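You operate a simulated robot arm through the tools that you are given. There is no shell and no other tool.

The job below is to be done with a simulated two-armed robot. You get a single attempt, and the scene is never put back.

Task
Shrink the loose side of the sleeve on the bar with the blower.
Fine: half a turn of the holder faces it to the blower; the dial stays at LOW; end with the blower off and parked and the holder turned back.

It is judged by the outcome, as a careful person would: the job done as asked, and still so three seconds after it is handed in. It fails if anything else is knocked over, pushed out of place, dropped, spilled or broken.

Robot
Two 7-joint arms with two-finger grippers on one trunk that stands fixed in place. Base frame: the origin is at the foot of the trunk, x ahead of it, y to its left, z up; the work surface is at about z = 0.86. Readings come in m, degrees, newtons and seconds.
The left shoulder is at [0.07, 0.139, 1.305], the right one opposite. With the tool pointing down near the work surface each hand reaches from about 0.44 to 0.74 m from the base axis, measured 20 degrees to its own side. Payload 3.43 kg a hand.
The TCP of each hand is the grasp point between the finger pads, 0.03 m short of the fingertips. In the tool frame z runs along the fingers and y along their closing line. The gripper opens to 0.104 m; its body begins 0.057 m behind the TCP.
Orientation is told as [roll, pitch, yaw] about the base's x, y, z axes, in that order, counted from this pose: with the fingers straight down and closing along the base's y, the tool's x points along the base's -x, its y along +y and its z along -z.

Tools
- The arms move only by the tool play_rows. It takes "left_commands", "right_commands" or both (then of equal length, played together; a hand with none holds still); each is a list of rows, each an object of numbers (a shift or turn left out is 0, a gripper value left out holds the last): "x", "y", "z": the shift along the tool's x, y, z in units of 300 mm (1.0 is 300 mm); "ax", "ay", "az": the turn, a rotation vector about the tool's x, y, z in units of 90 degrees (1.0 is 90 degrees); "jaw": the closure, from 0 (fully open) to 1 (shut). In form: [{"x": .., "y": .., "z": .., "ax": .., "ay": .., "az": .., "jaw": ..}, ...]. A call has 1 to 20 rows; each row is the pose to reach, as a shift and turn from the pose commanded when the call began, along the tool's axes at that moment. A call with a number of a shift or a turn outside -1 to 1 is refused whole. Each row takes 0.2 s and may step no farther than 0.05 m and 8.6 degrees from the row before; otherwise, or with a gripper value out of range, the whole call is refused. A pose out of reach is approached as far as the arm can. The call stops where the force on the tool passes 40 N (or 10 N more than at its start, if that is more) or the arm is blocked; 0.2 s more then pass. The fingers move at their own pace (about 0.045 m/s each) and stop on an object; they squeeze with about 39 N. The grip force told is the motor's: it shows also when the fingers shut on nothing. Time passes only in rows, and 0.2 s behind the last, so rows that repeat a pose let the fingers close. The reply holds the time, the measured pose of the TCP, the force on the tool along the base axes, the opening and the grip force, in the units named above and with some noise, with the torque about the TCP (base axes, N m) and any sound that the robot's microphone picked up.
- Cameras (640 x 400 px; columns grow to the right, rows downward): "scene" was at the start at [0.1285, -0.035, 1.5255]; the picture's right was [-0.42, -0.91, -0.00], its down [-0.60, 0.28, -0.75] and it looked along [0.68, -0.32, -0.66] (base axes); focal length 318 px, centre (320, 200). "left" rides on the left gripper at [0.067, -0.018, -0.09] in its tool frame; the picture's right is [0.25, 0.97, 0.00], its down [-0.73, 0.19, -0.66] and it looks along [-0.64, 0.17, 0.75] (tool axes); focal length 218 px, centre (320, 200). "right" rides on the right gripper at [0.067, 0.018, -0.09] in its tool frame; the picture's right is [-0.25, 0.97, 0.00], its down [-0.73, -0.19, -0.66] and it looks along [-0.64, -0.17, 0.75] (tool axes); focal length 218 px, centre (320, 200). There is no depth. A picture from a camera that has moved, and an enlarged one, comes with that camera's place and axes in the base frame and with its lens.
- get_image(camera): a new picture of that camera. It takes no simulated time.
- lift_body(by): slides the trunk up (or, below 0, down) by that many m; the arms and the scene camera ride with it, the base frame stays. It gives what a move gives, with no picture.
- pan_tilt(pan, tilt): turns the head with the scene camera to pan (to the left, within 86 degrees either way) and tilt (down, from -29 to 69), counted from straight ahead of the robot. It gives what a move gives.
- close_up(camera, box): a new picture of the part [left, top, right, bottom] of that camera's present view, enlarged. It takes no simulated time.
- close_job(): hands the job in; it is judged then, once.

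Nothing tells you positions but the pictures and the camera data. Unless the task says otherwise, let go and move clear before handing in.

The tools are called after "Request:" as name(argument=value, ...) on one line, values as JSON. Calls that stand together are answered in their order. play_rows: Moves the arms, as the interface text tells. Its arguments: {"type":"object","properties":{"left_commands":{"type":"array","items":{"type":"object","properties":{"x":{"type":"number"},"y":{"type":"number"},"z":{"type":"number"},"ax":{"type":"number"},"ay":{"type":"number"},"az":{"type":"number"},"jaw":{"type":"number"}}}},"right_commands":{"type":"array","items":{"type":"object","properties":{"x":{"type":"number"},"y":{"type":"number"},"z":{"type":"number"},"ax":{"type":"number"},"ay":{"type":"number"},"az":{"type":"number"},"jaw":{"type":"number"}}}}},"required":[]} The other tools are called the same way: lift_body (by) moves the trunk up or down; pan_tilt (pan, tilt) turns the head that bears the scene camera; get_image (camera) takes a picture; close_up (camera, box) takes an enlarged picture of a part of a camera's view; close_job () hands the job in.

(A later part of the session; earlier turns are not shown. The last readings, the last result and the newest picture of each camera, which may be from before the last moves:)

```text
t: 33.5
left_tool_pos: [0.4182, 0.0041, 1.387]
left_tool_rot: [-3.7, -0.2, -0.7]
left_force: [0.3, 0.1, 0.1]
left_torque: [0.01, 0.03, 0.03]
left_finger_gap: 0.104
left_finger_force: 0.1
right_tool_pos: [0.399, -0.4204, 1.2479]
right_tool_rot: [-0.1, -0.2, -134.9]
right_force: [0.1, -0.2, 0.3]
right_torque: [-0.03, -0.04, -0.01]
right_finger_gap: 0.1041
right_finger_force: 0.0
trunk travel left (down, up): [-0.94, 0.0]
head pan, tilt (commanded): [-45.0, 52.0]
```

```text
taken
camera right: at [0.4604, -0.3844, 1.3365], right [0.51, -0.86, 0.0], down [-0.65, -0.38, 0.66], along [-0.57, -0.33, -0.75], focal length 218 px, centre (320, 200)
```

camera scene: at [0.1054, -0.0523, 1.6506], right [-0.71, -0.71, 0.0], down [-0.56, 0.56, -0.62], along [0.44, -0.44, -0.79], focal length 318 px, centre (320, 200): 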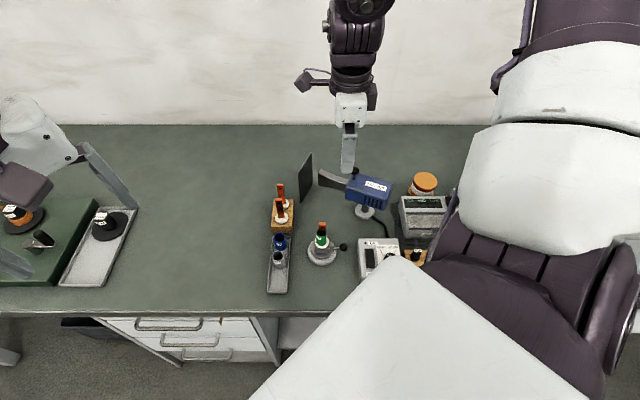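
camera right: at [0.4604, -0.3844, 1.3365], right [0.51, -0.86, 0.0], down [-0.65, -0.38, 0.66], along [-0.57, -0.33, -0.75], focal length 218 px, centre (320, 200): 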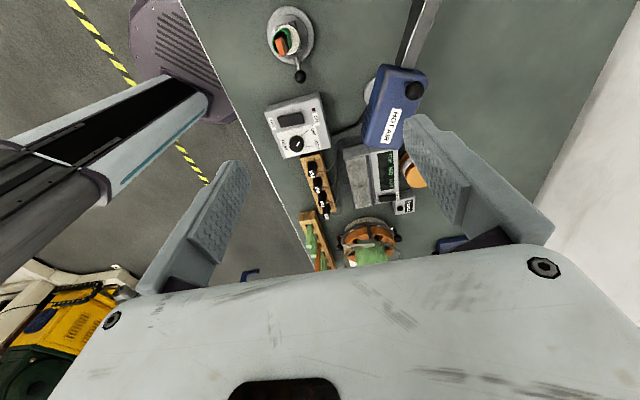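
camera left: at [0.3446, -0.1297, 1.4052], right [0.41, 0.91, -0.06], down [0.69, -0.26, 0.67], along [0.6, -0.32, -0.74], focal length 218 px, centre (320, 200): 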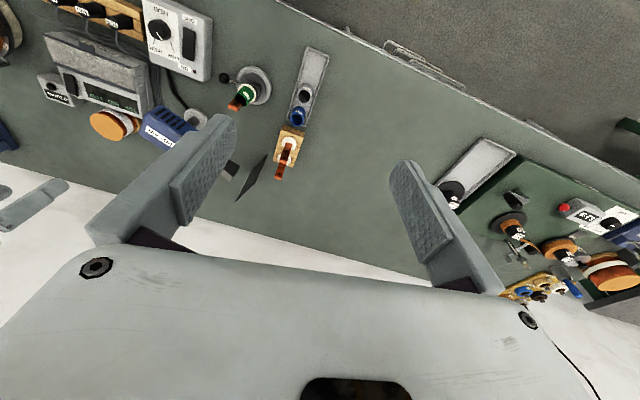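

Yaw 225 works too. This view from the far side lets me cross-check the holder and blower positions.

Request:
close_up(camera="right", box=[240, 0, 450, 150])

Request:
close_up(camera="right", box=[255, 0, 335, 60])

Request:
close_up(camera="scene", box=[260, 140, 440, 290])

```text
2.67 times, centred on (345, 75) of right
camera zoom: at [0.4604, -0.3844, 1.3365], right [0.51, -0.86, 0.0], down [-0.65, -0.38, 0.66], along [-0.57, -0.33, -0.75], focal length 582 px, centre (253, 533)
```

zoom: 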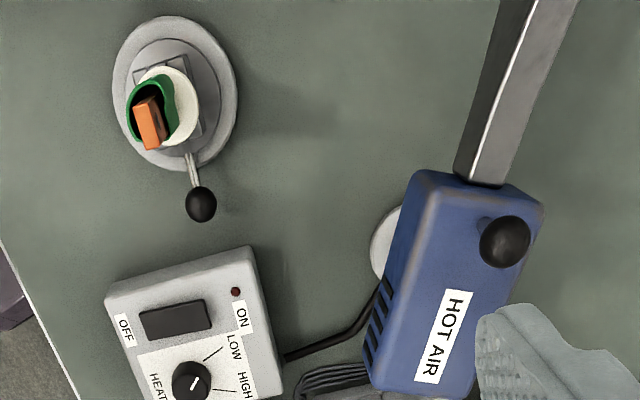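

```text
6.67 times, centred on (295, 30) of right
camera zoom: at [0.4604, -0.3844, 1.3365], right [0.51, -0.86, 0.0], down [-0.65, -0.38, 0.66], along [-0.57, -0.33, -0.75], focal length 1455 px, centre (487, 1333)
```

zoom: 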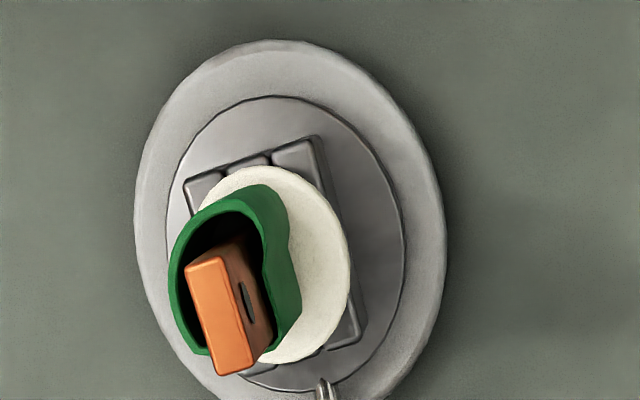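

```text
2.67 times, centred on (350, 215) of scene
camera zoom: at [0.1054, -0.0523, 1.6506], right [-0.71, -0.71, 0.0], down [-0.56, 0.56, -0.62], along [0.44, -0.44, -0.79], focal length 849 px, centre (240, 160)
```

zoom: 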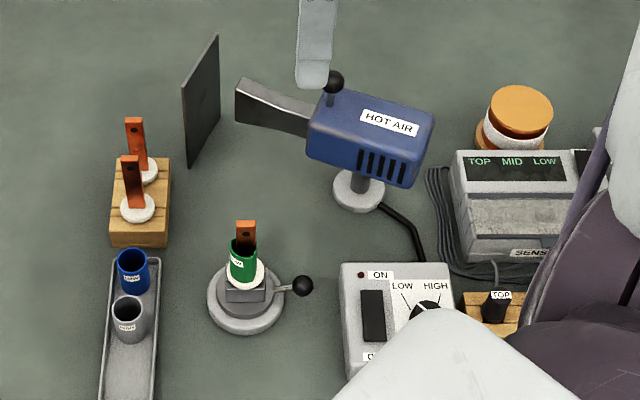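

The far-side view shows the bulge clearly on the side facing away from the blower. I'll turn the lever counter-clockwise with the camera side outward, so now I return to yaw 45 above the ball.

Request:
play_rows(right_commands=[{"az": 0.09}, {"az": 0.18}, {"az": 0.27}, {"az": 0.36}, {"az": 0.45}, {"az": 0.54}, {"az": 0.63}, {"az": 0.72}, {"az": 0.81}, {"az": 0.9}, {"az": 0.99}])

Request:
play_rows(right_commands=[{"x": -0.0122, "y": 0.0054, "z": 0.0448, "az": 0.0918}, {"x": -0.0244, "y": 0.0108, "z": 0.0896, "az": 0.1836}, {"x": -0.0365, "y": 0.0162, "z": 0.1345, "az": 0.2754}, {"x": -0.0487, "y": 0.0216, "z": 0.1793, "az": 0.367}, {"x": -0.0609, "y": 0.027, "z": 0.224, "az": 0.459}, {"x": -0.0731, "y": 0.0324, "z": 0.269, "az": 0.551}, {"x": -0.0853, "y": 0.0378, "z": 0.3137, "az": 0.643}, {"x": -0.0975, "y": 0.0432, "z": 0.3585, "az": 0.734}, {"x": -0.1096, "y": 0.0486, "z": 0.4034, "az": 0.826}, {"x": -0.1218, "y": 0.054, "z": 0.4482, "az": 0.918}, {"x": -0.134, "y": 0.0594, "z": 0.493, "az": 1.0}])

Request:
get_image(camera="right")

```text
t: 35.9
left_tool_pos: [0.4179, 0.0018, 1.3869]
left_tool_rot: [-3.6, -0.1, -0.7]
left_force: [0.0, 0.0, 0.3]
left_torque: [-0.01, -0.02, -0.03]
left_finger_gap: 0.1041
left_finger_force: 0.0
right_tool_pos: [0.3987, -0.4201, 1.2469]
right_tool_rot: [0.2, -0.1, 135.7]
right_force: [-0.5, -1.0, 0.5]
right_torque: [0.01, -0.05, 0.0]
right_finger_gap: 0.1041
right_finger_force: 0.1
trunk travel left (down, up): [-0.94, 0.0]
head pan, tilt (commanded): [-45.0, 52.0]
```

```text
t: 38.3
left_tool_pos: [0.4188, 0.002, 1.3862]
left_tool_rot: [-3.5, -0.1, -0.7]
left_force: [0.0, 0.3, -1.3]
left_torque: [0.0, 0.01, 0.0]
left_finger_gap: 0.1041
left_finger_force: 0.2
right_tool_pos: [0.3591, -0.4046, 1.0994]
right_tool_rot: [0.1, 0.2, 45.7]
right_force: [0.3, 0.4, -0.6]
right_torque: [0.01, 0.0, 0.0]
right_finger_gap: 0.104
right_finger_force: 0.1
trunk travel left (down, up): [-0.94, 0.0]
head pan, tilt (commanded): [-45.0, 52.0]
```

```text
taken
camera right: at [0.2994, -0.4399, 1.1887], right [-0.52, 0.86, 0.0], down [0.65, 0.39, 0.65], along [0.56, 0.34, -0.76], focal length 218 px, centre (320, 200)
```

right: 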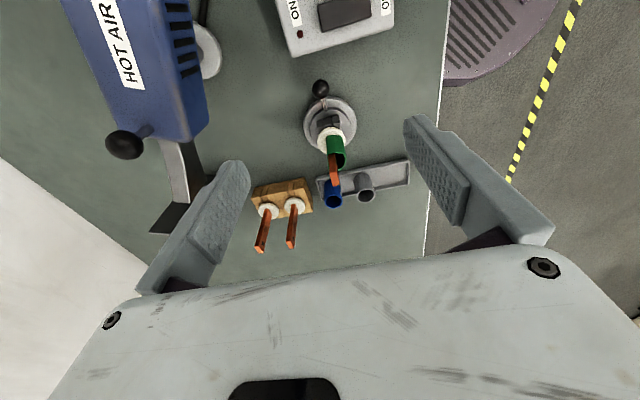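

The ball sits right under the grasp line, about 5 mm inward as planned. I'll part-close the fingers to a 44 mm gap and descend partway, then look.

Request:
play_rows(right_commands=[{"jaw": 0.577}, {"jaw": 0.577}, {"z": 0.12}, {"z": 0.24}, {"z": 0.35}, {"z": 0.44}])

Request:
get_image(camera="right")

Request:
close_up(camera="scene", box=[260, 160, 420, 290])

```text
t: 39.7
left_tool_pos: [0.4158, 0.0003, 1.3864]
left_tool_rot: [-3.5, -0.1, -0.6]
left_force: [0.3, -0.8, 0.3]
left_torque: [0.05, -0.01, -0.01]
left_finger_gap: 0.1041
left_finger_force: 0.2
right_tool_pos: [0.354, -0.4064, 1.0294]
right_tool_rot: [0.0, 0.1, 45.8]
right_force: [-0.2, 0.0, -0.8]
right_torque: [0.04, -0.03, 0.01]
right_finger_gap: 0.044
right_finger_force: 0.1
right hand out of reach, approached as far as the arm can: row 5, 6
trunk travel left (down, up): [-0.94, 0.0]
head pan, tilt (commanded): [-45.0, 52.0]
```

```text
taken
camera right: at [0.2961, -0.4414, 1.1183], right [-0.52, 0.86, 0.0], down [0.65, 0.39, 0.66], along [0.56, 0.34, -0.76], focal length 218 px, centre (320, 200)
```

right: 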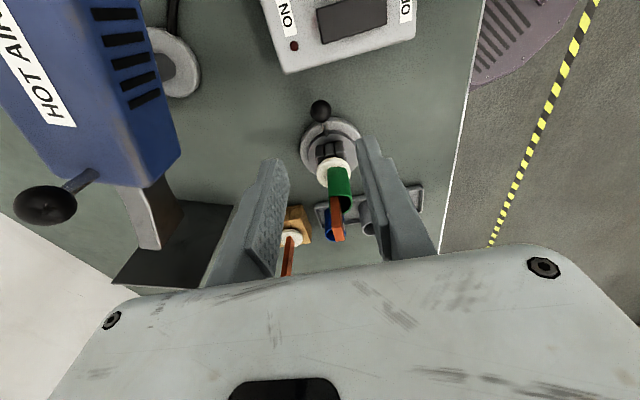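

```text
3.08 times, centred on (340, 225) of scene
camera zoom: at [0.1032, -0.0538, 1.6507], right [-0.71, -0.71, 0.0], down [-0.56, 0.56, -0.62], along [0.44, -0.43, -0.79], focal length 980 px, centre (258, 123)
```

zoom: 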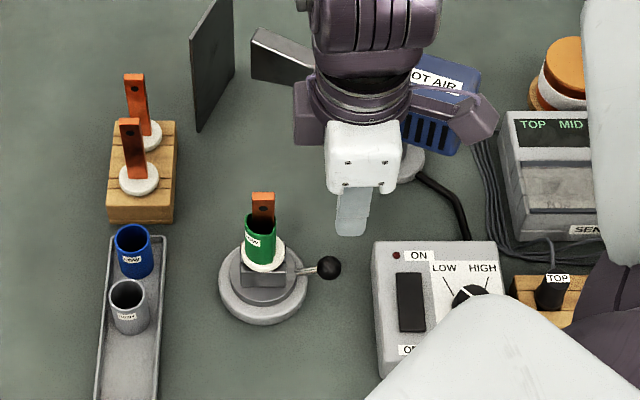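

With the trunk raised the arm can't get low enough here. I'll lift the hand a little, lower the trunk again, and finish the descent from there.

Request:
play_rows(right_commands=[{"x": -0.004, "y": -0.002, "z": -0.1}, {"x": -0.008, "y": -0.004, "z": -0.2}, {"x": -0.0113, "y": -0.005, "z": -0.3}])

Request:
lift_body(by=-0.15)

Request:
get_image(camera="right")

Request:
get_image(camera="scene")

```text
t: 40.5
left_tool_pos: [0.417, 0.0027, 1.3858]
left_tool_rot: [-3.5, -0.2, -0.6]
left_force: [0.5, 0.8, 0.0]
left_torque: [0.0, 0.03, 0.03]
left_finger_gap: 0.1039
left_finger_force: 0.1
right_tool_pos: [0.3596, -0.4066, 1.1199]
right_tool_rot: [0.2, 0.2, 45.9]
right_force: [-0.7, -0.3, 0.1]
right_torque: [0.02, 0.01, 0.01]
right_finger_gap: 0.044
right_finger_force: 0.1
trunk travel left (down, up): [-0.94, 0.0]
head pan, tilt (commanded): [-45.0, 52.0]
```

```text
t: 42.2
left_tool_pos: [0.4177, 0.0025, 1.2371]
left_tool_rot: [-3.6, -0.1, -0.7]
left_force: [0.1, -0.6, 0.8]
left_torque: [0.02, -0.02, -0.01]
left_finger_gap: 0.1041
left_finger_force: 0.0
right_tool_pos: [0.3612, -0.4049, 0.9692]
right_tool_rot: [0.1, 0.2, 45.8]
right_force: [-0.3, 0.4, -0.9]
right_torque: [0.01, 0.0, 0.01]
right_finger_gap: 0.044
right_finger_force: 0.0
trunk travel left (down, up): [-0.79, 0.15]
head pan, tilt (commanded): [-45.0, 52.0]
```

```text
taken
camera right: at [0.3024, -0.4408, 1.0586], right [-0.52, 0.86, 0.0], down [0.65, 0.39, 0.65], along [0.56, 0.34, -0.76], focal length 218 px, centre (320, 200)
```

right: 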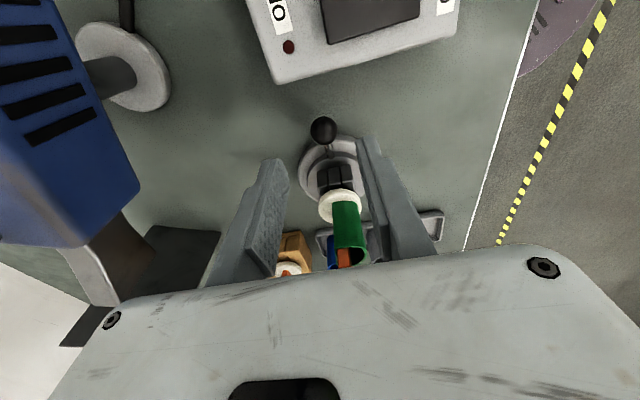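

```text
taken
camera scene: at [0.1052, -0.0524, 1.5007], right [-0.71, -0.71, 0.0], down [-0.56, 0.56, -0.62], along [0.44, -0.44, -0.79], focal length 318 px, centre (320, 200)
```

scene: 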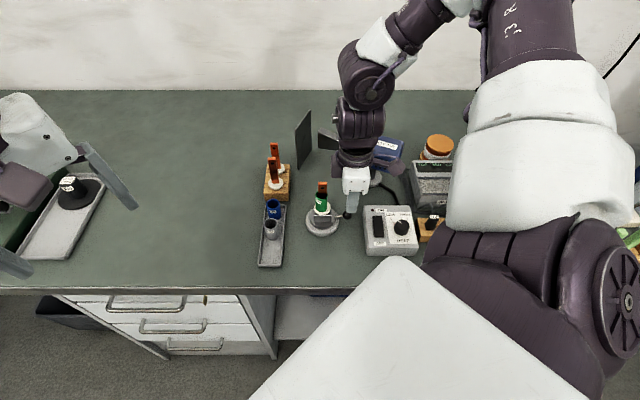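

The ball sits between the fingers, about 3 mm to one side. I'll correct that and lower the fingertips around it.

Request:
play_rows(right_commands=[{"x": 0.015, "y": 0.01, "z": 0.0}, {"x": 0.015, "y": 0.01, "z": 0.06}, {"x": 0.015, "y": 0.01, "z": 0.12}, {"x": 0.015, "y": 0.01, "z": 0.165}])

Request:
get_image(camera="right")

Request:
close_up(camera="scene", box=[280, 130, 420, 260])

```text
t: 43.2
left_tool_pos: [0.4191, 0.0034, 1.2363]
left_tool_rot: [-3.4, -0.1, -0.7]
left_force: [0.5, -0.3, -0.9]
left_torque: [-0.01, -0.02, 0.02]
left_finger_gap: 0.1041
left_finger_force: 0.0
right_tool_pos: [0.356, -0.407, 0.9197]
right_tool_rot: [0.1, 0.1, 45.9]
right_force: [0.0, 0.4, 0.9]
right_torque: [0.0, 0.0, -0.03]
right_finger_gap: 0.0439
right_finger_force: 0.0
trunk travel left (down, up): [-0.79, 0.15]
head pan, tilt (commanded): [-45.0, 52.0]
```

```text
taken
camera right: at [0.297, -0.442, 1.0092], right [-0.52, 0.86, 0.0], down [0.65, 0.39, 0.65], along [0.56, 0.34, -0.76], focal length 218 px, centre (320, 200)
```

right: 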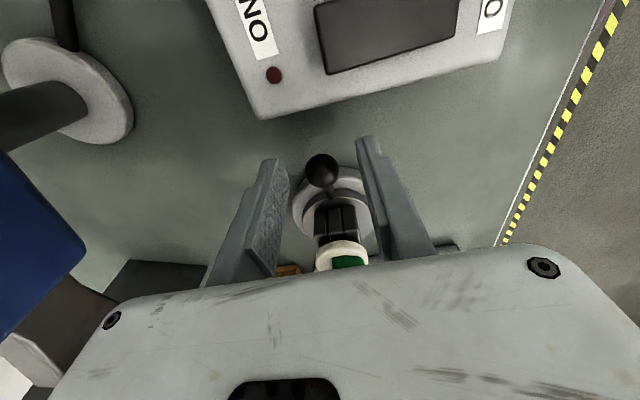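

```text
3.08 times, centred on (350, 195) of scene
camera zoom: at [0.1054, -0.0527, 1.5006], right [-0.71, -0.71, 0.0], down [-0.56, 0.56, -0.62], along [0.44, -0.44, -0.79], focal length 980 px, centre (228, 215)
```

zoom: 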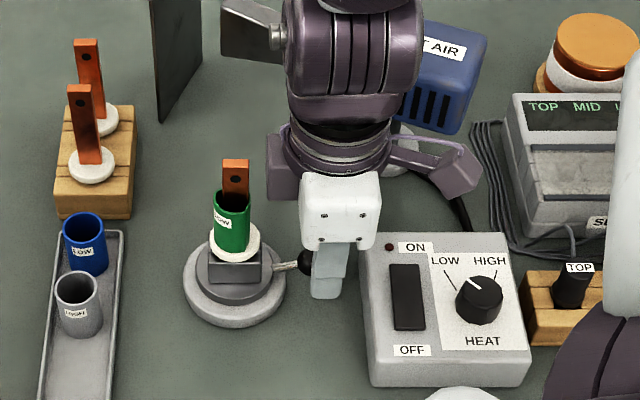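

The fingertips now straddle the ball. I'll narrow the gap to about 30 mm and test a small 15-degree counter-clockwise push.

Request:
play_rows(right_commands=[{"jaw": 0.712}, {"jaw": 0.712}, {"x": -0.0003, "y": -0.0112, "az": -0.02, "jaw": 0.712}, {"x": -0.0012, "y": -0.0223, "az": -0.04, "jaw": 0.712}, {"x": -0.0026, "y": -0.0334, "az": -0.06, "jaw": 0.712}, {"x": -0.0047, "y": -0.0443, "az": -0.08, "jaw": 0.712}, {"x": -0.0073, "y": -0.0552, "az": -0.1, "jaw": 0.712}])

Request:
get_image(camera="right")

Request:
close_up(camera="scene", box=[280, 130, 420, 260])

```text
t: 44.9
left_tool_pos: [0.4162, 0.0062, 1.2363]
left_tool_rot: [-3.7, -0.3, -0.6]
left_force: [-0.3, -0.2, 0.1]
left_torque: [0.06, 0.01, -0.02]
left_finger_gap: 0.1041
left_finger_force: 0.0
right_tool_pos: [0.3658, -0.4133, 0.9223]
right_tool_rot: [0.3, 0.3, 54.8]
right_force: [-13.6, 15.0, 1.0]
right_torque: [0.56, 0.27, 0.06]
right_finger_gap: 0.0403
right_finger_force: 9.0
trunk travel left (down, up): [-0.79, 0.15]
head pan, tilt (commanded): [-45.0, 52.0]
```

```text
taken
camera right: at [0.3134, -0.4577, 1.0108], right [-0.65, 0.76, 0.0], down [0.58, 0.49, 0.65], along [0.5, 0.42, -0.76], focal length 218 px, centre (320, 200)
```

right: 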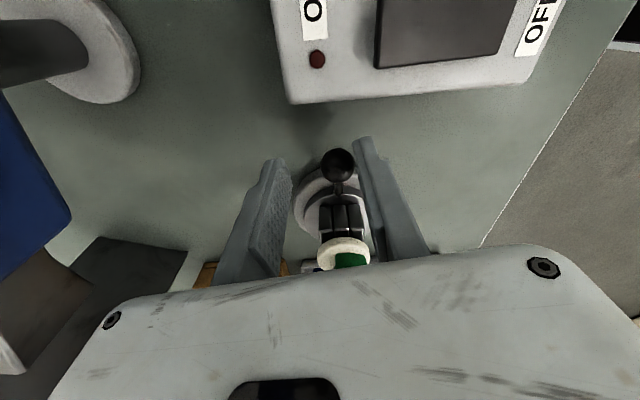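

```text
3.08 times, centred on (350, 195) of scene
camera zoom: at [0.1023, -0.0487, 1.5009], right [-0.71, -0.71, 0.0], down [-0.56, 0.56, -0.62], along [0.44, -0.44, -0.79], focal length 980 px, centre (228, 215)
```

zoom: 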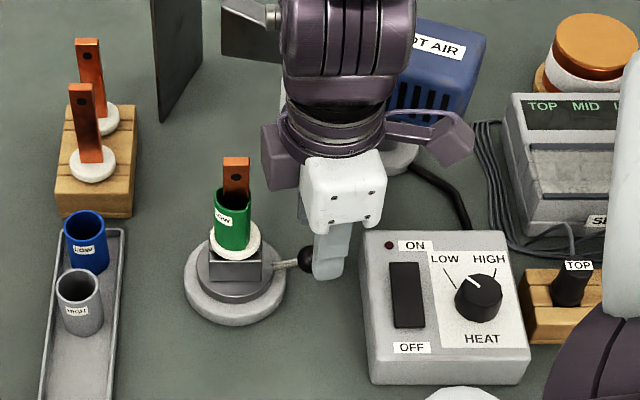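

The ball did not move counter-clockwise despite about 20 N, so that direction seems to be a stop. I'll back off and try a gentle clockwise push.

Request:
play_rows(right_commands=[{"x": 0.001, "y": 0.0185, "az": 0.033}, {"x": 0.0, "y": 0.037, "az": 0.067}, {"x": -0.0023, "y": 0.0557, "az": 0.1}, {"x": -0.0063, "y": 0.0738, "az": 0.133}, {"x": -0.012, "y": 0.0915, "az": 0.167}, {"x": -0.019, "y": 0.1087, "az": 0.2}])

Request:
get_image(camera="right")

Request:
close_up(camera="scene", box=[280, 130, 420, 260])

```text
t: 46.2
left_tool_pos: [0.4175, 0.0021, 1.2358]
left_tool_rot: [-3.7, -0.1, -0.7]
left_force: [1.2, -0.5, -0.4]
left_torque: [0.0, 0.03, -0.01]
left_finger_gap: 0.104
left_finger_force: 0.0
right_tool_pos: [0.3461, -0.3932, 0.9205]
right_tool_rot: [0.0, 0.2, 36.8]
right_force: [0.8, -0.8, 0.4]
right_torque: [-0.03, 0.03, -0.01]
right_finger_gap: 0.0303
right_finger_force: 0.3
trunk travel left (down, up): [-0.79, 0.15]
head pan, tilt (commanded): [-45.0, 52.0]
```

```text
taken
camera right: at [0.2813, -0.418, 1.0093], right [-0.38, 0.93, 0.0], down [0.7, 0.28, 0.65], along [0.61, 0.25, -0.76], focal length 218 px, centre (320, 200)
```

right: 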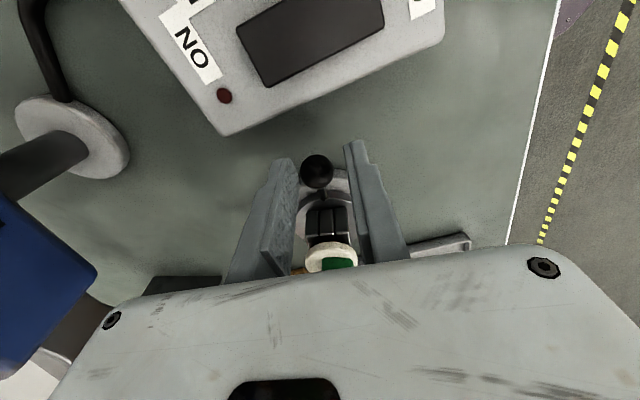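

```text
3.08 times, centred on (350, 195) of scene
camera zoom: at [0.1055, -0.0522, 1.5006], right [-0.71, -0.71, 0.0], down [-0.56, 0.56, -0.62], along [0.43, -0.44, -0.79], focal length 980 px, centre (228, 215)
```

zoom: 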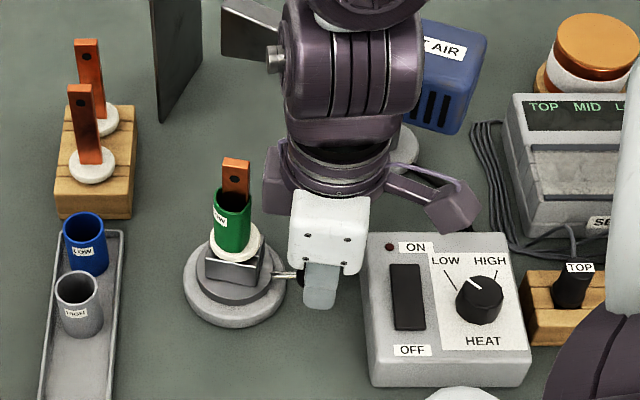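

Clockwise turns freely. I'll carry on clockwise in small steps while leaning the hand outward, to keep its body clear of the bar.

Request:
play_rows(right_commands=[{"x": 0.002, "y": 0.0195, "ax": 0.002, "ay": -0.0444, "az": 0.0603}, {"x": 0.002, "y": 0.0397, "ax": 0.0084, "ay": -0.0887, "az": 0.1206}, {"x": 0.001, "y": 0.06, "ax": 0.019, "ay": -0.1325, "az": 0.1804}])

Request:
get_image(camera="right")

```text
t: 47.0
left_tool_pos: [0.4178, 0.004, 1.2366]
left_tool_rot: [-3.5, -0.2, -0.6]
left_force: [-1.0, 0.2, 0.2]
left_torque: [0.0, -0.03, 0.01]
left_finger_gap: 0.1039
left_finger_force: 0.0
right_tool_pos: [0.3345, -0.379, 0.9194]
right_tool_rot: [0.0, -11.8, 20.5]
right_force: [1.0, -0.2, -0.2]
right_torque: [-0.02, -0.01, 0.01]
right_finger_gap: 0.03
right_finger_force: 0.0
trunk travel left (down, up): [-0.79, 0.15]
head pan, tilt (commanded): [-45.0, 52.0]
```

```text
taken
camera right: at [0.2501, -0.391, 0.9928], right [-0.11, 0.99, 0.05], down [0.61, 0.02, 0.79], along [0.79, 0.12, -0.61], focal length 218 px, centre (320, 200)
```

right: 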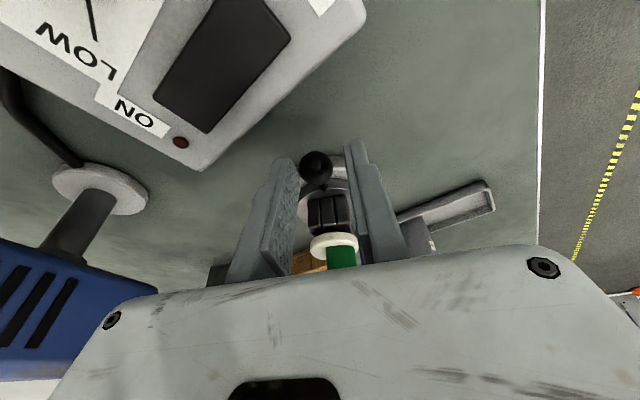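

Good — the ball follows with almost no force. I'll take it another 30 degrees clockwise.

Request:
play_rows(right_commands=[{"x": -0.0035, "y": 0.0237, "z": 0.0007, "ax": 0.0139, "az": 0.0652}, {"x": -0.0093, "y": 0.0469, "z": 0.002, "ax": 0.0277, "az": 0.1304}, {"x": -0.0175, "y": 0.0694, "z": 0.0037, "ax": 0.0416, "az": 0.1956}, {"x": -0.028, "y": 0.0908, "z": 0.006, "ax": 0.0555, "az": 0.2608}, {"x": -0.0406, "y": 0.111, "z": 0.0086, "ax": 0.0693, "az": 0.326}])

Request:
get_image(camera="right")

Request:
close_up(camera="scene", box=[260, 130, 420, 270])

```text
t: 48.2
left_tool_pos: [0.4187, 0.0037, 1.2356]
left_tool_rot: [-3.6, -0.1, -0.7]
left_force: [0.0, -0.5, -0.1]
left_torque: [0.01, 0.01, -0.01]
left_finger_gap: 0.1042
left_finger_force: 0.1
right_tool_pos: [0.3347, -0.3447, 0.9192]
right_tool_rot: [-0.2, -11.9, -9.5]
right_force: [0.5, -0.1, 0.3]
right_torque: [0.0, 0.01, -0.02]
right_finger_gap: 0.0302
right_finger_force: 0.1
trunk travel left (down, up): [-0.79, 0.15]
head pan, tilt (commanded): [-45.0, 52.0]
```

```text
taken
camera right: at [0.2551, -0.3114, 0.9922], right [0.4, 0.91, 0.05], down [0.54, -0.28, 0.79], along [0.74, -0.29, -0.61], focal length 218 px, centre (320, 200)
```

right: 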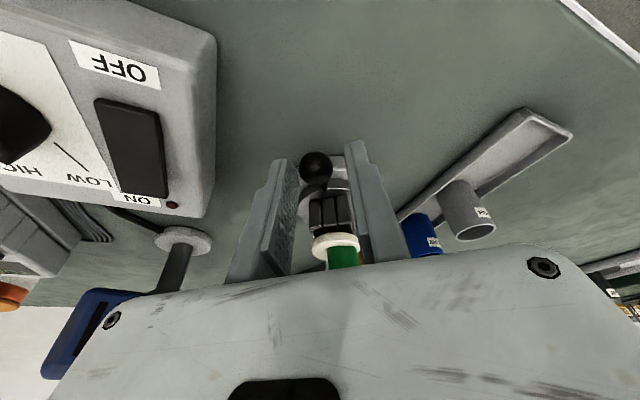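

```text
2.86 times, centred on (340, 200) of scene
camera zoom: at [0.1061, -0.0516, 1.5006], right [-0.71, -0.71, 0.0], down [-0.56, 0.56, -0.62], along [0.43, -0.44, -0.79], focal length 910 px, centre (263, 200)
```

zoom: 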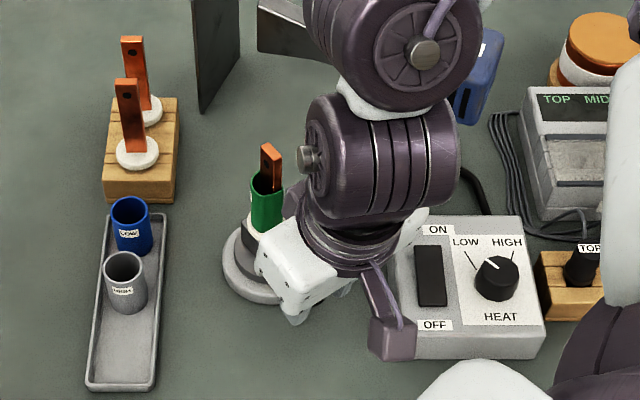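

The lever is now at about 167 degrees. The wrist can't turn much further, so I'll hold the orientation and just translate along the arc.

Request:
play_rows(right_commands=[{"x": -0.0026, "y": 0.0203, "z": 0.0006}, {"x": -0.0072, "y": 0.04, "z": 0.0015}, {"x": -0.014, "y": 0.0593, "z": 0.003}, {"x": -0.0228, "y": 0.078, "z": 0.0049}])

Request:
get_image(camera="right")

Request:
close_up(camera="scene", box=[260, 130, 420, 270])

```text
t: 49.2
left_tool_pos: [0.4186, 0.0035, 1.237]
left_tool_rot: [-3.6, -0.1, -0.7]
left_force: [-0.1, -0.4, 0.5]
left_torque: [-0.02, 0.05, 0.02]
left_finger_gap: 0.1041
left_finger_force: 0.1
right_tool_pos: [0.3455, -0.3228, 0.9193]
right_tool_rot: [-0.2, -11.8, -9.3]
right_force: [-0.2, -0.9, 0.9]
right_torque: [-0.03, 0.01, -0.05]
right_finger_gap: 0.03
right_finger_force: 0.2
trunk travel left (down, up): [-0.79, 0.15]
head pan, tilt (commanded): [-45.0, 52.0]
```

```text
taken
camera right: at [0.2661, -0.2901, 0.9921], right [0.4, 0.91, 0.05], down [0.54, -0.28, 0.79], along [0.74, -0.29, -0.61], focal length 218 px, centre (320, 200)
```

right: 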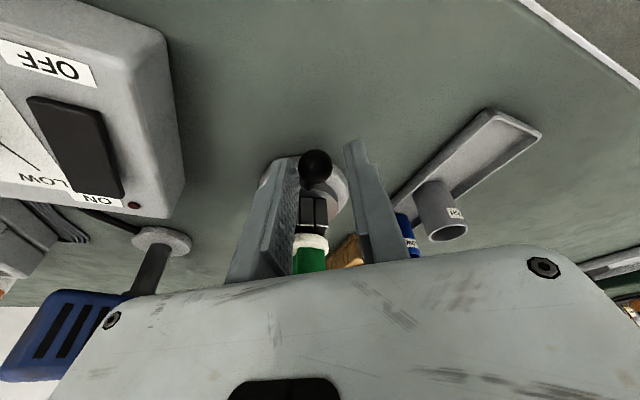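

```text
2.86 times, centred on (340, 200) of scene
camera zoom: at [0.1059, -0.0517, 1.5006], right [-0.71, -0.71, 0.0], down [-0.56, 0.56, -0.62], along [0.43, -0.44, -0.79], focal length 910 px, centre (263, 200)
```

zoom: 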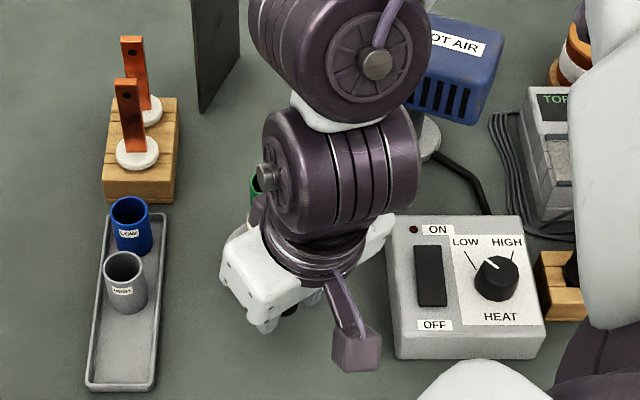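

Request:
play_rows(right_commands=[{"x": -0.0101, "y": 0.017, "z": 0.0021}, {"x": -0.0222, "y": 0.0337, "z": 0.0047}, {"x": -0.0359, "y": 0.048, "z": 0.0076}])

Request:
get_image(camera="right")

Request:
close_up(camera="scene", box=[260, 130, 420, 270])

```text
t: 50.0
left_tool_pos: [0.4182, 0.0031, 1.236]
left_tool_rot: [-3.6, -0.1, -0.7]
left_force: [0.0, -0.2, -0.5]
left_torque: [-0.02, 0.02, 0.01]
left_finger_gap: 0.1039
left_finger_force: 0.3
right_tool_pos: [0.3584, -0.3105, 0.9185]
right_tool_rot: [-0.3, -11.7, -9.4]
right_force: [-0.2, -0.6, -0.4]
right_torque: [0.01, 0.01, 0.02]
right_finger_gap: 0.0301
right_finger_force: 0.1
trunk travel left (down, up): [-0.79, 0.15]
head pan, tilt (commanded): [-45.0, 52.0]
```

```text
taken
camera right: at [0.2788, -0.2779, 0.9928], right [0.4, 0.91, 0.05], down [0.54, -0.28, 0.79], along [0.74, -0.29, -0.61], focal length 218 px, centre (320, 200)
```

right: 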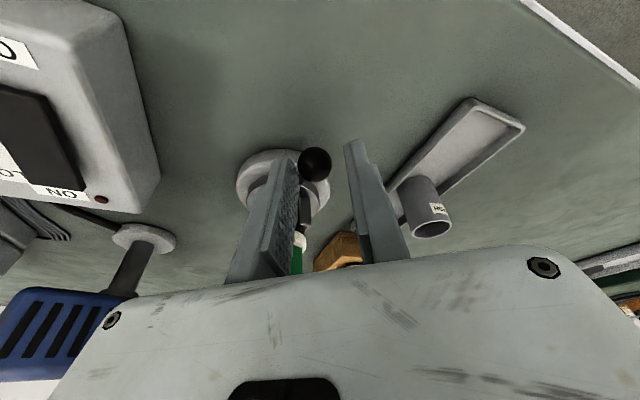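

```text
2.86 times, centred on (340, 200) of scene
camera zoom: at [0.1054, -0.0524, 1.5006], right [-0.71, -0.71, 0.0], down [-0.56, 0.56, -0.62], along [0.44, -0.44, -0.79], focal length 910 px, centre (263, 200)
```

zoom: 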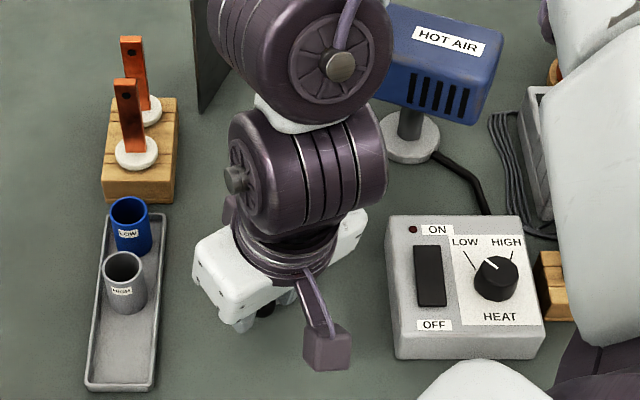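

The lever has reached about 127 degrees. From here the bar would get between the palm and the lever, so I'll rise clear and re-approach with one finger behind the ball, leaning the other way.

Request:
play_rows(right_commands=[{"x": -0.022, "z": -0.106}, {"x": -0.045, "z": -0.212}, {"x": -0.067, "z": -0.318}, {"x": -0.09, "z": -0.4238, "jaw": 0.567}, {"x": -0.09, "z": -0.4238, "jaw": 0.567}])

Request:
get_image(camera="right")

Request:
close_up(camera="scene", box=[260, 130, 420, 270])

```text
t: 51.2
left_tool_pos: [0.4178, 0.001, 1.2362]
left_tool_rot: [-3.4, -0.2, -0.6]
left_force: [0.5, -0.2, 0.1]
left_torque: [-0.02, 0.02, 0.0]
left_finger_gap: 0.1038
left_finger_force: 0.1
right_tool_pos: [0.3592, -0.3111, 1.0486]
right_tool_rot: [0.0, -11.8, -9.3]
right_force: [0.3, -0.1, 0.7]
right_torque: [0.0, 0.0, -0.05]
right_finger_gap: 0.0449
right_finger_force: 0.0
trunk travel left (down, up): [-0.79, 0.15]
head pan, tilt (commanded): [-45.0, 52.0]
```

```text
taken
camera right: at [0.2783, -0.2792, 1.1219], right [0.4, 0.91, 0.05], down [0.54, -0.28, 0.79], along [0.74, -0.29, -0.61], focal length 218 px, centre (320, 200)
```

right: 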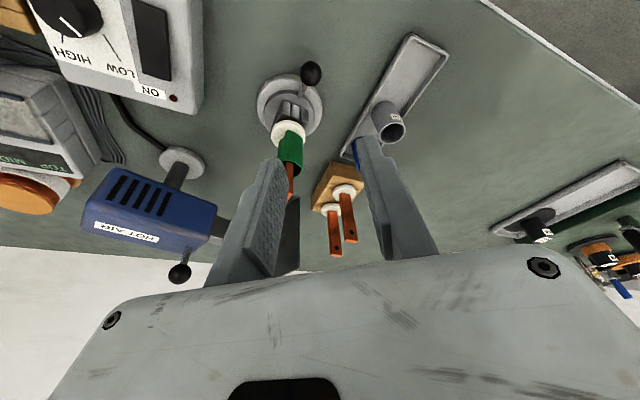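

```text
2.86 times, centred on (340, 200) of scene
camera zoom: at [0.1055, -0.0536, 1.5006], right [-0.71, -0.71, 0.0], down [-0.56, 0.56, -0.61], along [0.43, -0.43, -0.79], focal length 910 px, centre (263, 200)
```

zoom: 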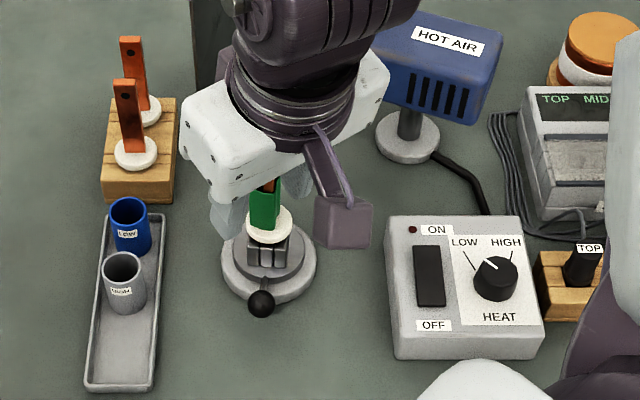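

Request:
play_rows(right_commands=[{"x": 0.017, "y": 0.0005, "z": -0.0037, "ay": 0.0427, "az": -0.0735}, {"x": 0.034, "y": 0.001, "z": -0.0073, "ay": 0.0853, "az": -0.147}, {"x": 0.0515, "y": 0.0015, "z": -0.011, "ay": 0.128, "az": -0.2205}, {"x": 0.0687, "y": 0.002, "z": -0.0147, "ay": 0.1707, "az": -0.2939}, {"x": 0.0858, "y": 0.0025, "z": -0.0183, "ay": 0.2133, "az": -0.3674}, {"x": 0.098, "y": 0.003, "z": -0.0209, "ay": 0.256, "az": -0.4409}])

Request:
get_image(camera="right")

Request:
close_up(camera="scene", box=[260, 130, 420, 270])

```text
t: 52.6
left_tool_pos: [0.4175, 0.0031, 1.2356]
left_tool_rot: [-3.6, -0.1, -0.7]
left_force: [-0.4, 0.4, 0.2]
left_torque: [0.01, -0.01, 0.04]
left_finger_gap: 0.1037
left_finger_force: 0.0
right_tool_pos: [0.3296, -0.3032, 1.0502]
right_tool_rot: [0.0, 12.3, 30.2]
right_force: [0.5, 0.4, 0.0]
right_torque: [-0.02, -0.02, 0.01]
right_finger_gap: 0.0449
right_finger_force: 0.1
trunk travel left (down, up): [-0.79, 0.15]
head pan, tilt (commanded): [-45.0, 52.0]
```

```text
taken
camera right: at [0.2812, -0.3102, 1.1507], right [-0.27, 0.96, -0.05], down [0.83, 0.26, 0.49], along [0.48, 0.09, -0.87], focal length 218 px, centre (320, 200)
```

right: 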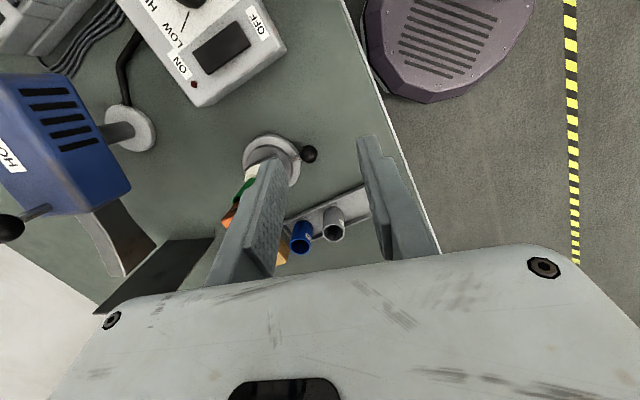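

```text
2.86 times, centred on (340, 200) of scene
camera zoom: at [0.1062, -0.0522, 1.5006], right [-0.71, -0.71, 0.0], down [-0.56, 0.56, -0.62], along [0.43, -0.44, -0.79], focal length 910 px, centre (263, 200)
```

zoom: 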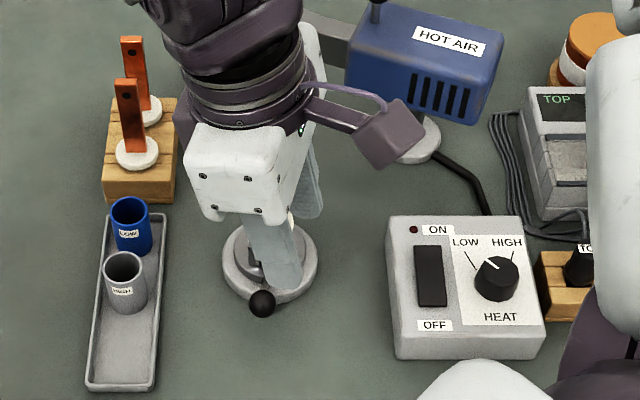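

Request:
play_rows(right_commands=[{"x": -0.02, "y": -0.002, "z": 0.1}, {"x": -0.041, "y": -0.004, "z": 0.2}, {"x": -0.061, "y": -0.006, "z": 0.293}])

Request:
get_image(camera="right")

Request:
close_up(camera="scene", box=[260, 130, 420, 270])

```text
t: 53.5
left_tool_pos: [0.4182, 0.0033, 1.2368]
left_tool_rot: [-3.4, -0.1, -0.7]
left_force: [-0.1, 0.1, 0.6]
left_torque: [0.0, 0.02, 0.03]
left_finger_gap: 0.104
left_finger_force: 0.0
right_tool_pos: [0.3292, -0.3051, 0.9587]
right_tool_rot: [0.1, 12.2, 30.0]
right_force: [-0.4, -0.7, -0.1]
right_torque: [0.0, 0.01, 0.04]
right_finger_gap: 0.045
right_finger_force: 0.1
trunk travel left (down, up): [-0.79, 0.15]
head pan, tilt (commanded): [-45.0, 52.0]
```

```text
taken
camera right: at [0.2805, -0.3125, 1.0602], right [-0.27, 0.96, -0.05], down [0.83, 0.26, 0.49], along [0.48, 0.09, -0.87], focal length 218 px, centre (320, 200)
```

right: 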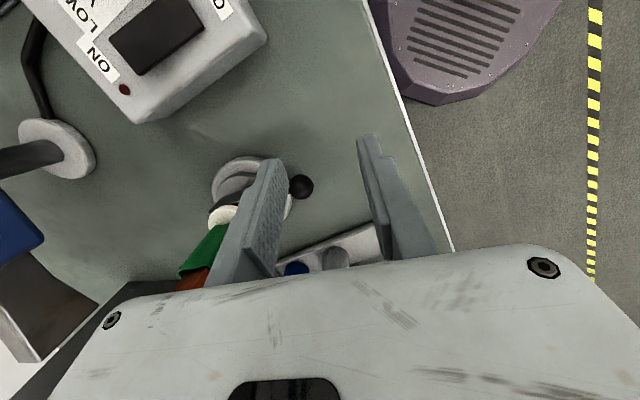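

```text
2.86 times, centred on (340, 200) of scene
camera zoom: at [0.1059, -0.0527, 1.5006], right [-0.71, -0.71, 0.0], down [-0.56, 0.56, -0.62], along [0.43, -0.44, -0.79], focal length 910 px, centre (263, 200)
```

zoom: 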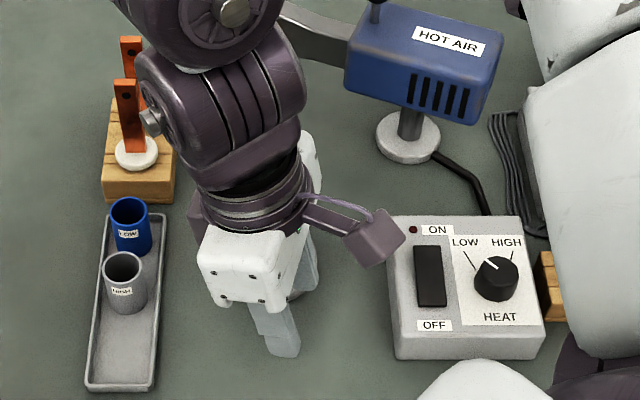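

Request:
play_rows(right_commands=[{"x": -0.0144, "z": 0.066}, {"x": -0.0288, "z": 0.132}])

Request:
get_image(camera="right")

Request:
close_up(camera="scene", box=[260, 130, 420, 270])

```text
t: 54.0
left_tool_pos: [0.418, 0.0026, 1.2354]
left_tool_rot: [-3.5, -0.1, -0.7]
left_force: [0.4, 0.1, -0.1]
left_torque: [-0.02, 0.0, -0.02]
left_finger_gap: 0.1039
left_finger_force: 0.0
right_tool_pos: [0.33, -0.3103, 0.9284]
right_tool_rot: [0.2, 12.2, 29.9]
right_force: [0.9, 0.7, -0.1]
right_torque: [0.0, 0.01, 0.01]
right_finger_gap: 0.045
right_finger_force: 0.1
right hand out of reach, approached as far as the arm can: row 2
trunk travel left (down, up): [-0.79, 0.15]
head pan, tilt (commanded): [-45.0, 52.0]
```

```text
taken
camera right: at [0.2808, -0.3183, 1.0288], right [-0.27, 0.96, -0.05], down [0.83, 0.26, 0.49], along [0.48, 0.09, -0.87], focal length 218 px, centre (320, 200)
```

right: 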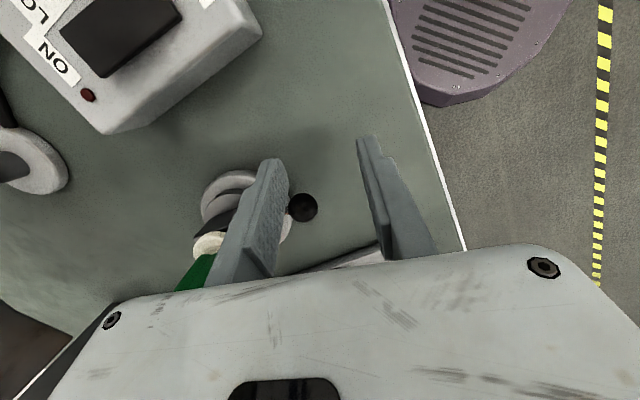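

```text
2.86 times, centred on (340, 200) of scene
camera zoom: at [0.106, -0.053, 1.5006], right [-0.71, -0.71, 0.0], down [-0.56, 0.56, -0.61], along [0.43, -0.43, -0.79], focal length 910 px, centre (263, 200)
```

zoom: 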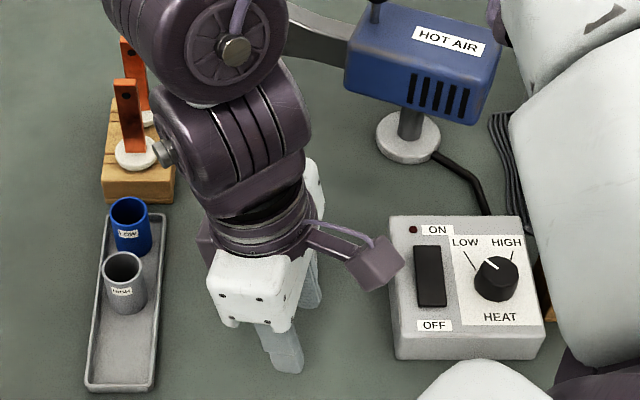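

The arm bottoms out about 1 cm too high here, so I'll lower the trunk a little and carry on.

Request:
play_rows(right_commands=[{"x": 0.0142, "z": -0.065}])

Request:
lift_body(by=-0.032)

Request:
get_image(camera="right")

```text
t: 54.5
left_tool_pos: [0.4176, 0.0033, 1.2368]
left_tool_rot: [-3.6, -0.2, -0.6]
left_force: [0.0, 1.1, -0.3]
left_torque: [0.0, 0.02, 0.01]
left_finger_gap: 0.1039
left_finger_force: 0.0
right_tool_pos: [0.3288, -0.3106, 0.9491]
right_tool_rot: [-0.1, 12.2, 29.9]
right_force: [-0.6, -0.3, 0.0]
right_torque: [0.02, 0.01, -0.01]
right_finger_gap: 0.0451
right_finger_force: 0.1
trunk travel left (down, up): [-0.79, 0.15]
head pan, tilt (commanded): [-45.0, 52.0]
```

```text
t: 55.2
left_tool_pos: [0.418, 0.0034, 1.205]
left_tool_rot: [-3.7, 0.0, -0.7]
left_force: [-1.0, -0.7, -0.6]
left_torque: [0.0, 0.01, 0.01]
left_finger_gap: 0.1041
left_finger_force: 0.0
right_tool_pos: [0.3288, -0.3105, 0.9158]
right_tool_rot: [0.1, 12.1, 30.0]
right_force: [-0.7, 0.6, 0.0]
right_torque: [-0.01, -0.01, -0.01]
right_finger_gap: 0.0447
right_finger_force: 0.1
trunk travel left (down, up): [-0.758, 0.182]
head pan, tilt (commanded): [-45.0, 52.0]
```

```text
taken
camera right: at [0.2798, -0.3175, 1.0172], right [-0.27, 0.96, -0.05], down [0.83, 0.26, 0.49], along [0.48, 0.09, -0.87], focal length 218 px, centre (320, 200)
```

right: 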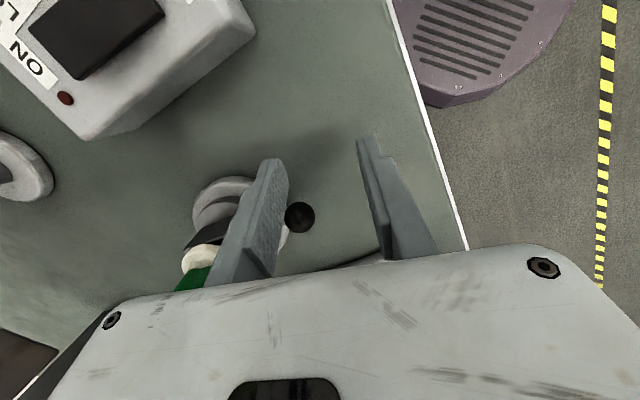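

The finger is now beside the ball at its height. I'll bring it squarely behind the ball and push it clockwise along the arc.

Request:
play_rows(right_commands=[{"x": -0.01, "y": 0.0207, "z": -0.002}, {"x": -0.0261, "y": 0.0207, "z": -0.0056}, {"x": -0.058, "y": 0.032, "z": -0.0125}, {"x": -0.0786, "y": 0.0393, "z": -0.0169}, {"x": -0.0991, "y": 0.0447, "z": -0.0213}])

Request:
get_image(camera="right")

Request:
close_up(camera="scene", box=[260, 130, 420, 270])

```text
t: 56.4
left_tool_pos: [0.418, 0.003, 1.2032]
left_tool_rot: [-3.6, -0.2, -0.7]
left_force: [1.0, -1.0, 0.4]
left_torque: [-0.04, -0.02, 0.05]
left_finger_gap: 0.104
left_finger_force: 0.1
right_tool_pos: [0.3494, -0.2838, 0.9162]
right_tool_rot: [0.0, 12.1, 29.9]
right_force: [-0.3, 0.4, 0.5]
right_torque: [-0.03, -0.03, -0.01]
right_finger_gap: 0.0449
right_finger_force: 0.0
trunk travel left (down, up): [-0.758, 0.182]
head pan, tilt (commanded): [-45.0, 52.0]
```

```text
taken
camera right: at [0.2988, -0.2915, 1.0173], right [-0.27, 0.96, -0.05], down [0.83, 0.26, 0.49], along [0.48, 0.09, -0.87], focal length 218 px, centre (320, 200)
```

right: 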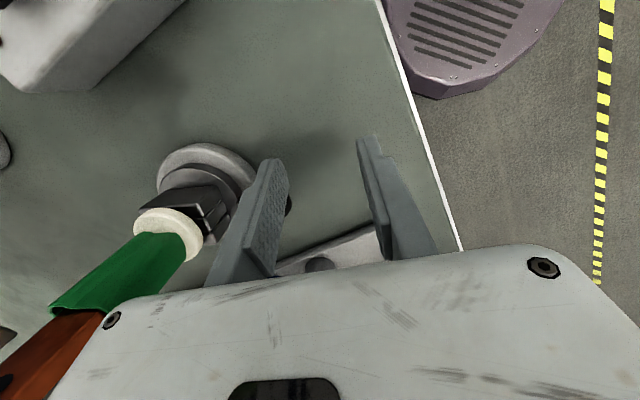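

```text
2.86 times, centred on (340, 200) of scene
camera zoom: at [0.1054, -0.0523, 1.4686], right [-0.71, -0.71, 0.0], down [-0.56, 0.56, -0.62], along [0.44, -0.44, -0.79], focal length 910 px, centre (263, 200)
```

zoom: 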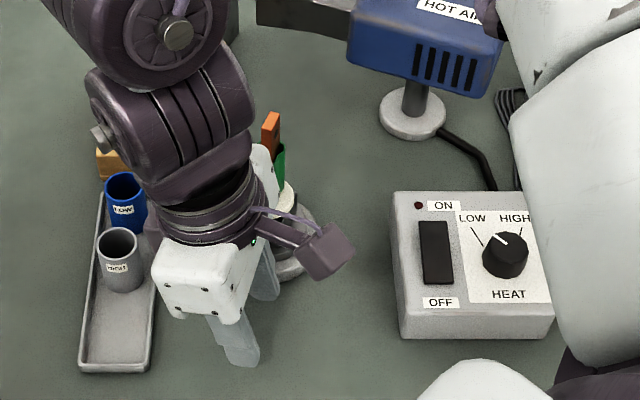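

Request:
play_rows(right_commands=[{"x": -0.0212, "y": 0.003, "z": -0.0045}, {"x": -0.0424, "y": 0.003, "z": -0.0091}, {"x": -0.0636, "y": 0.0013, "z": -0.0136}, {"x": -0.0848, "y": -0.0027, "z": -0.0182}])

Request:
get_image(camera="right")

Request:
close_up(camera="scene", box=[260, 130, 420, 270])

```text
t: 57.4
left_tool_pos: [0.4184, 0.0023, 1.2045]
left_tool_rot: [-3.6, -0.1, -0.7]
left_force: [-0.3, -1.2, 0.1]
left_torque: [0.02, 0.01, -0.03]
left_finger_gap: 0.1038
left_finger_force: 0.1
right_tool_pos: [0.3675, -0.2785, 0.9261]
right_tool_rot: [0.1, 12.2, 29.9]
right_force: [-0.7, 0.0, 0.3]
right_torque: [-0.01, 0.01, 0.01]
right_finger_gap: 0.0452
right_finger_force: 0.0
right hand out of reach, approached as far as the arm can: row 1, 2, 3, 4
trunk travel left (down, up): [-0.758, 0.182]
head pan, tilt (commanded): [-45.0, 52.0]
```

```text
taken
camera right: at [0.3187, -0.2854, 1.0267], right [-0.27, 0.96, -0.05], down [0.83, 0.26, 0.49], along [0.48, 0.09, -0.87], focal length 218 px, centre (320, 200)
```

right: 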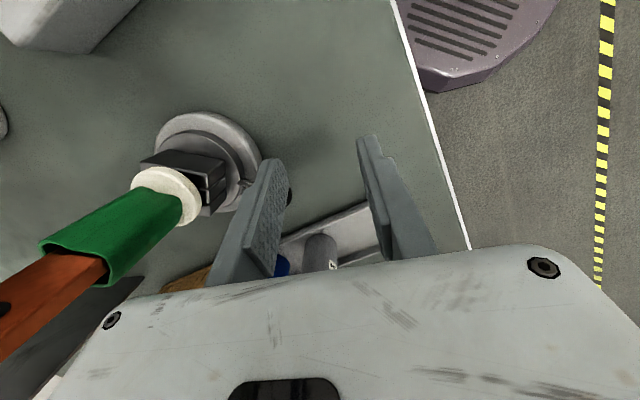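

```text
2.86 times, centred on (340, 200) of scene
camera zoom: at [0.1055, -0.0523, 1.4686], right [-0.71, -0.71, 0.0], down [-0.56, 0.56, -0.62], along [0.43, -0.44, -0.79], focal length 910 px, centre (263, 200)
```

zoom: 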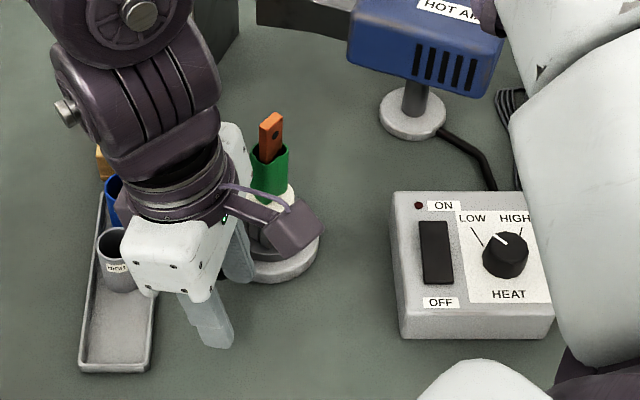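

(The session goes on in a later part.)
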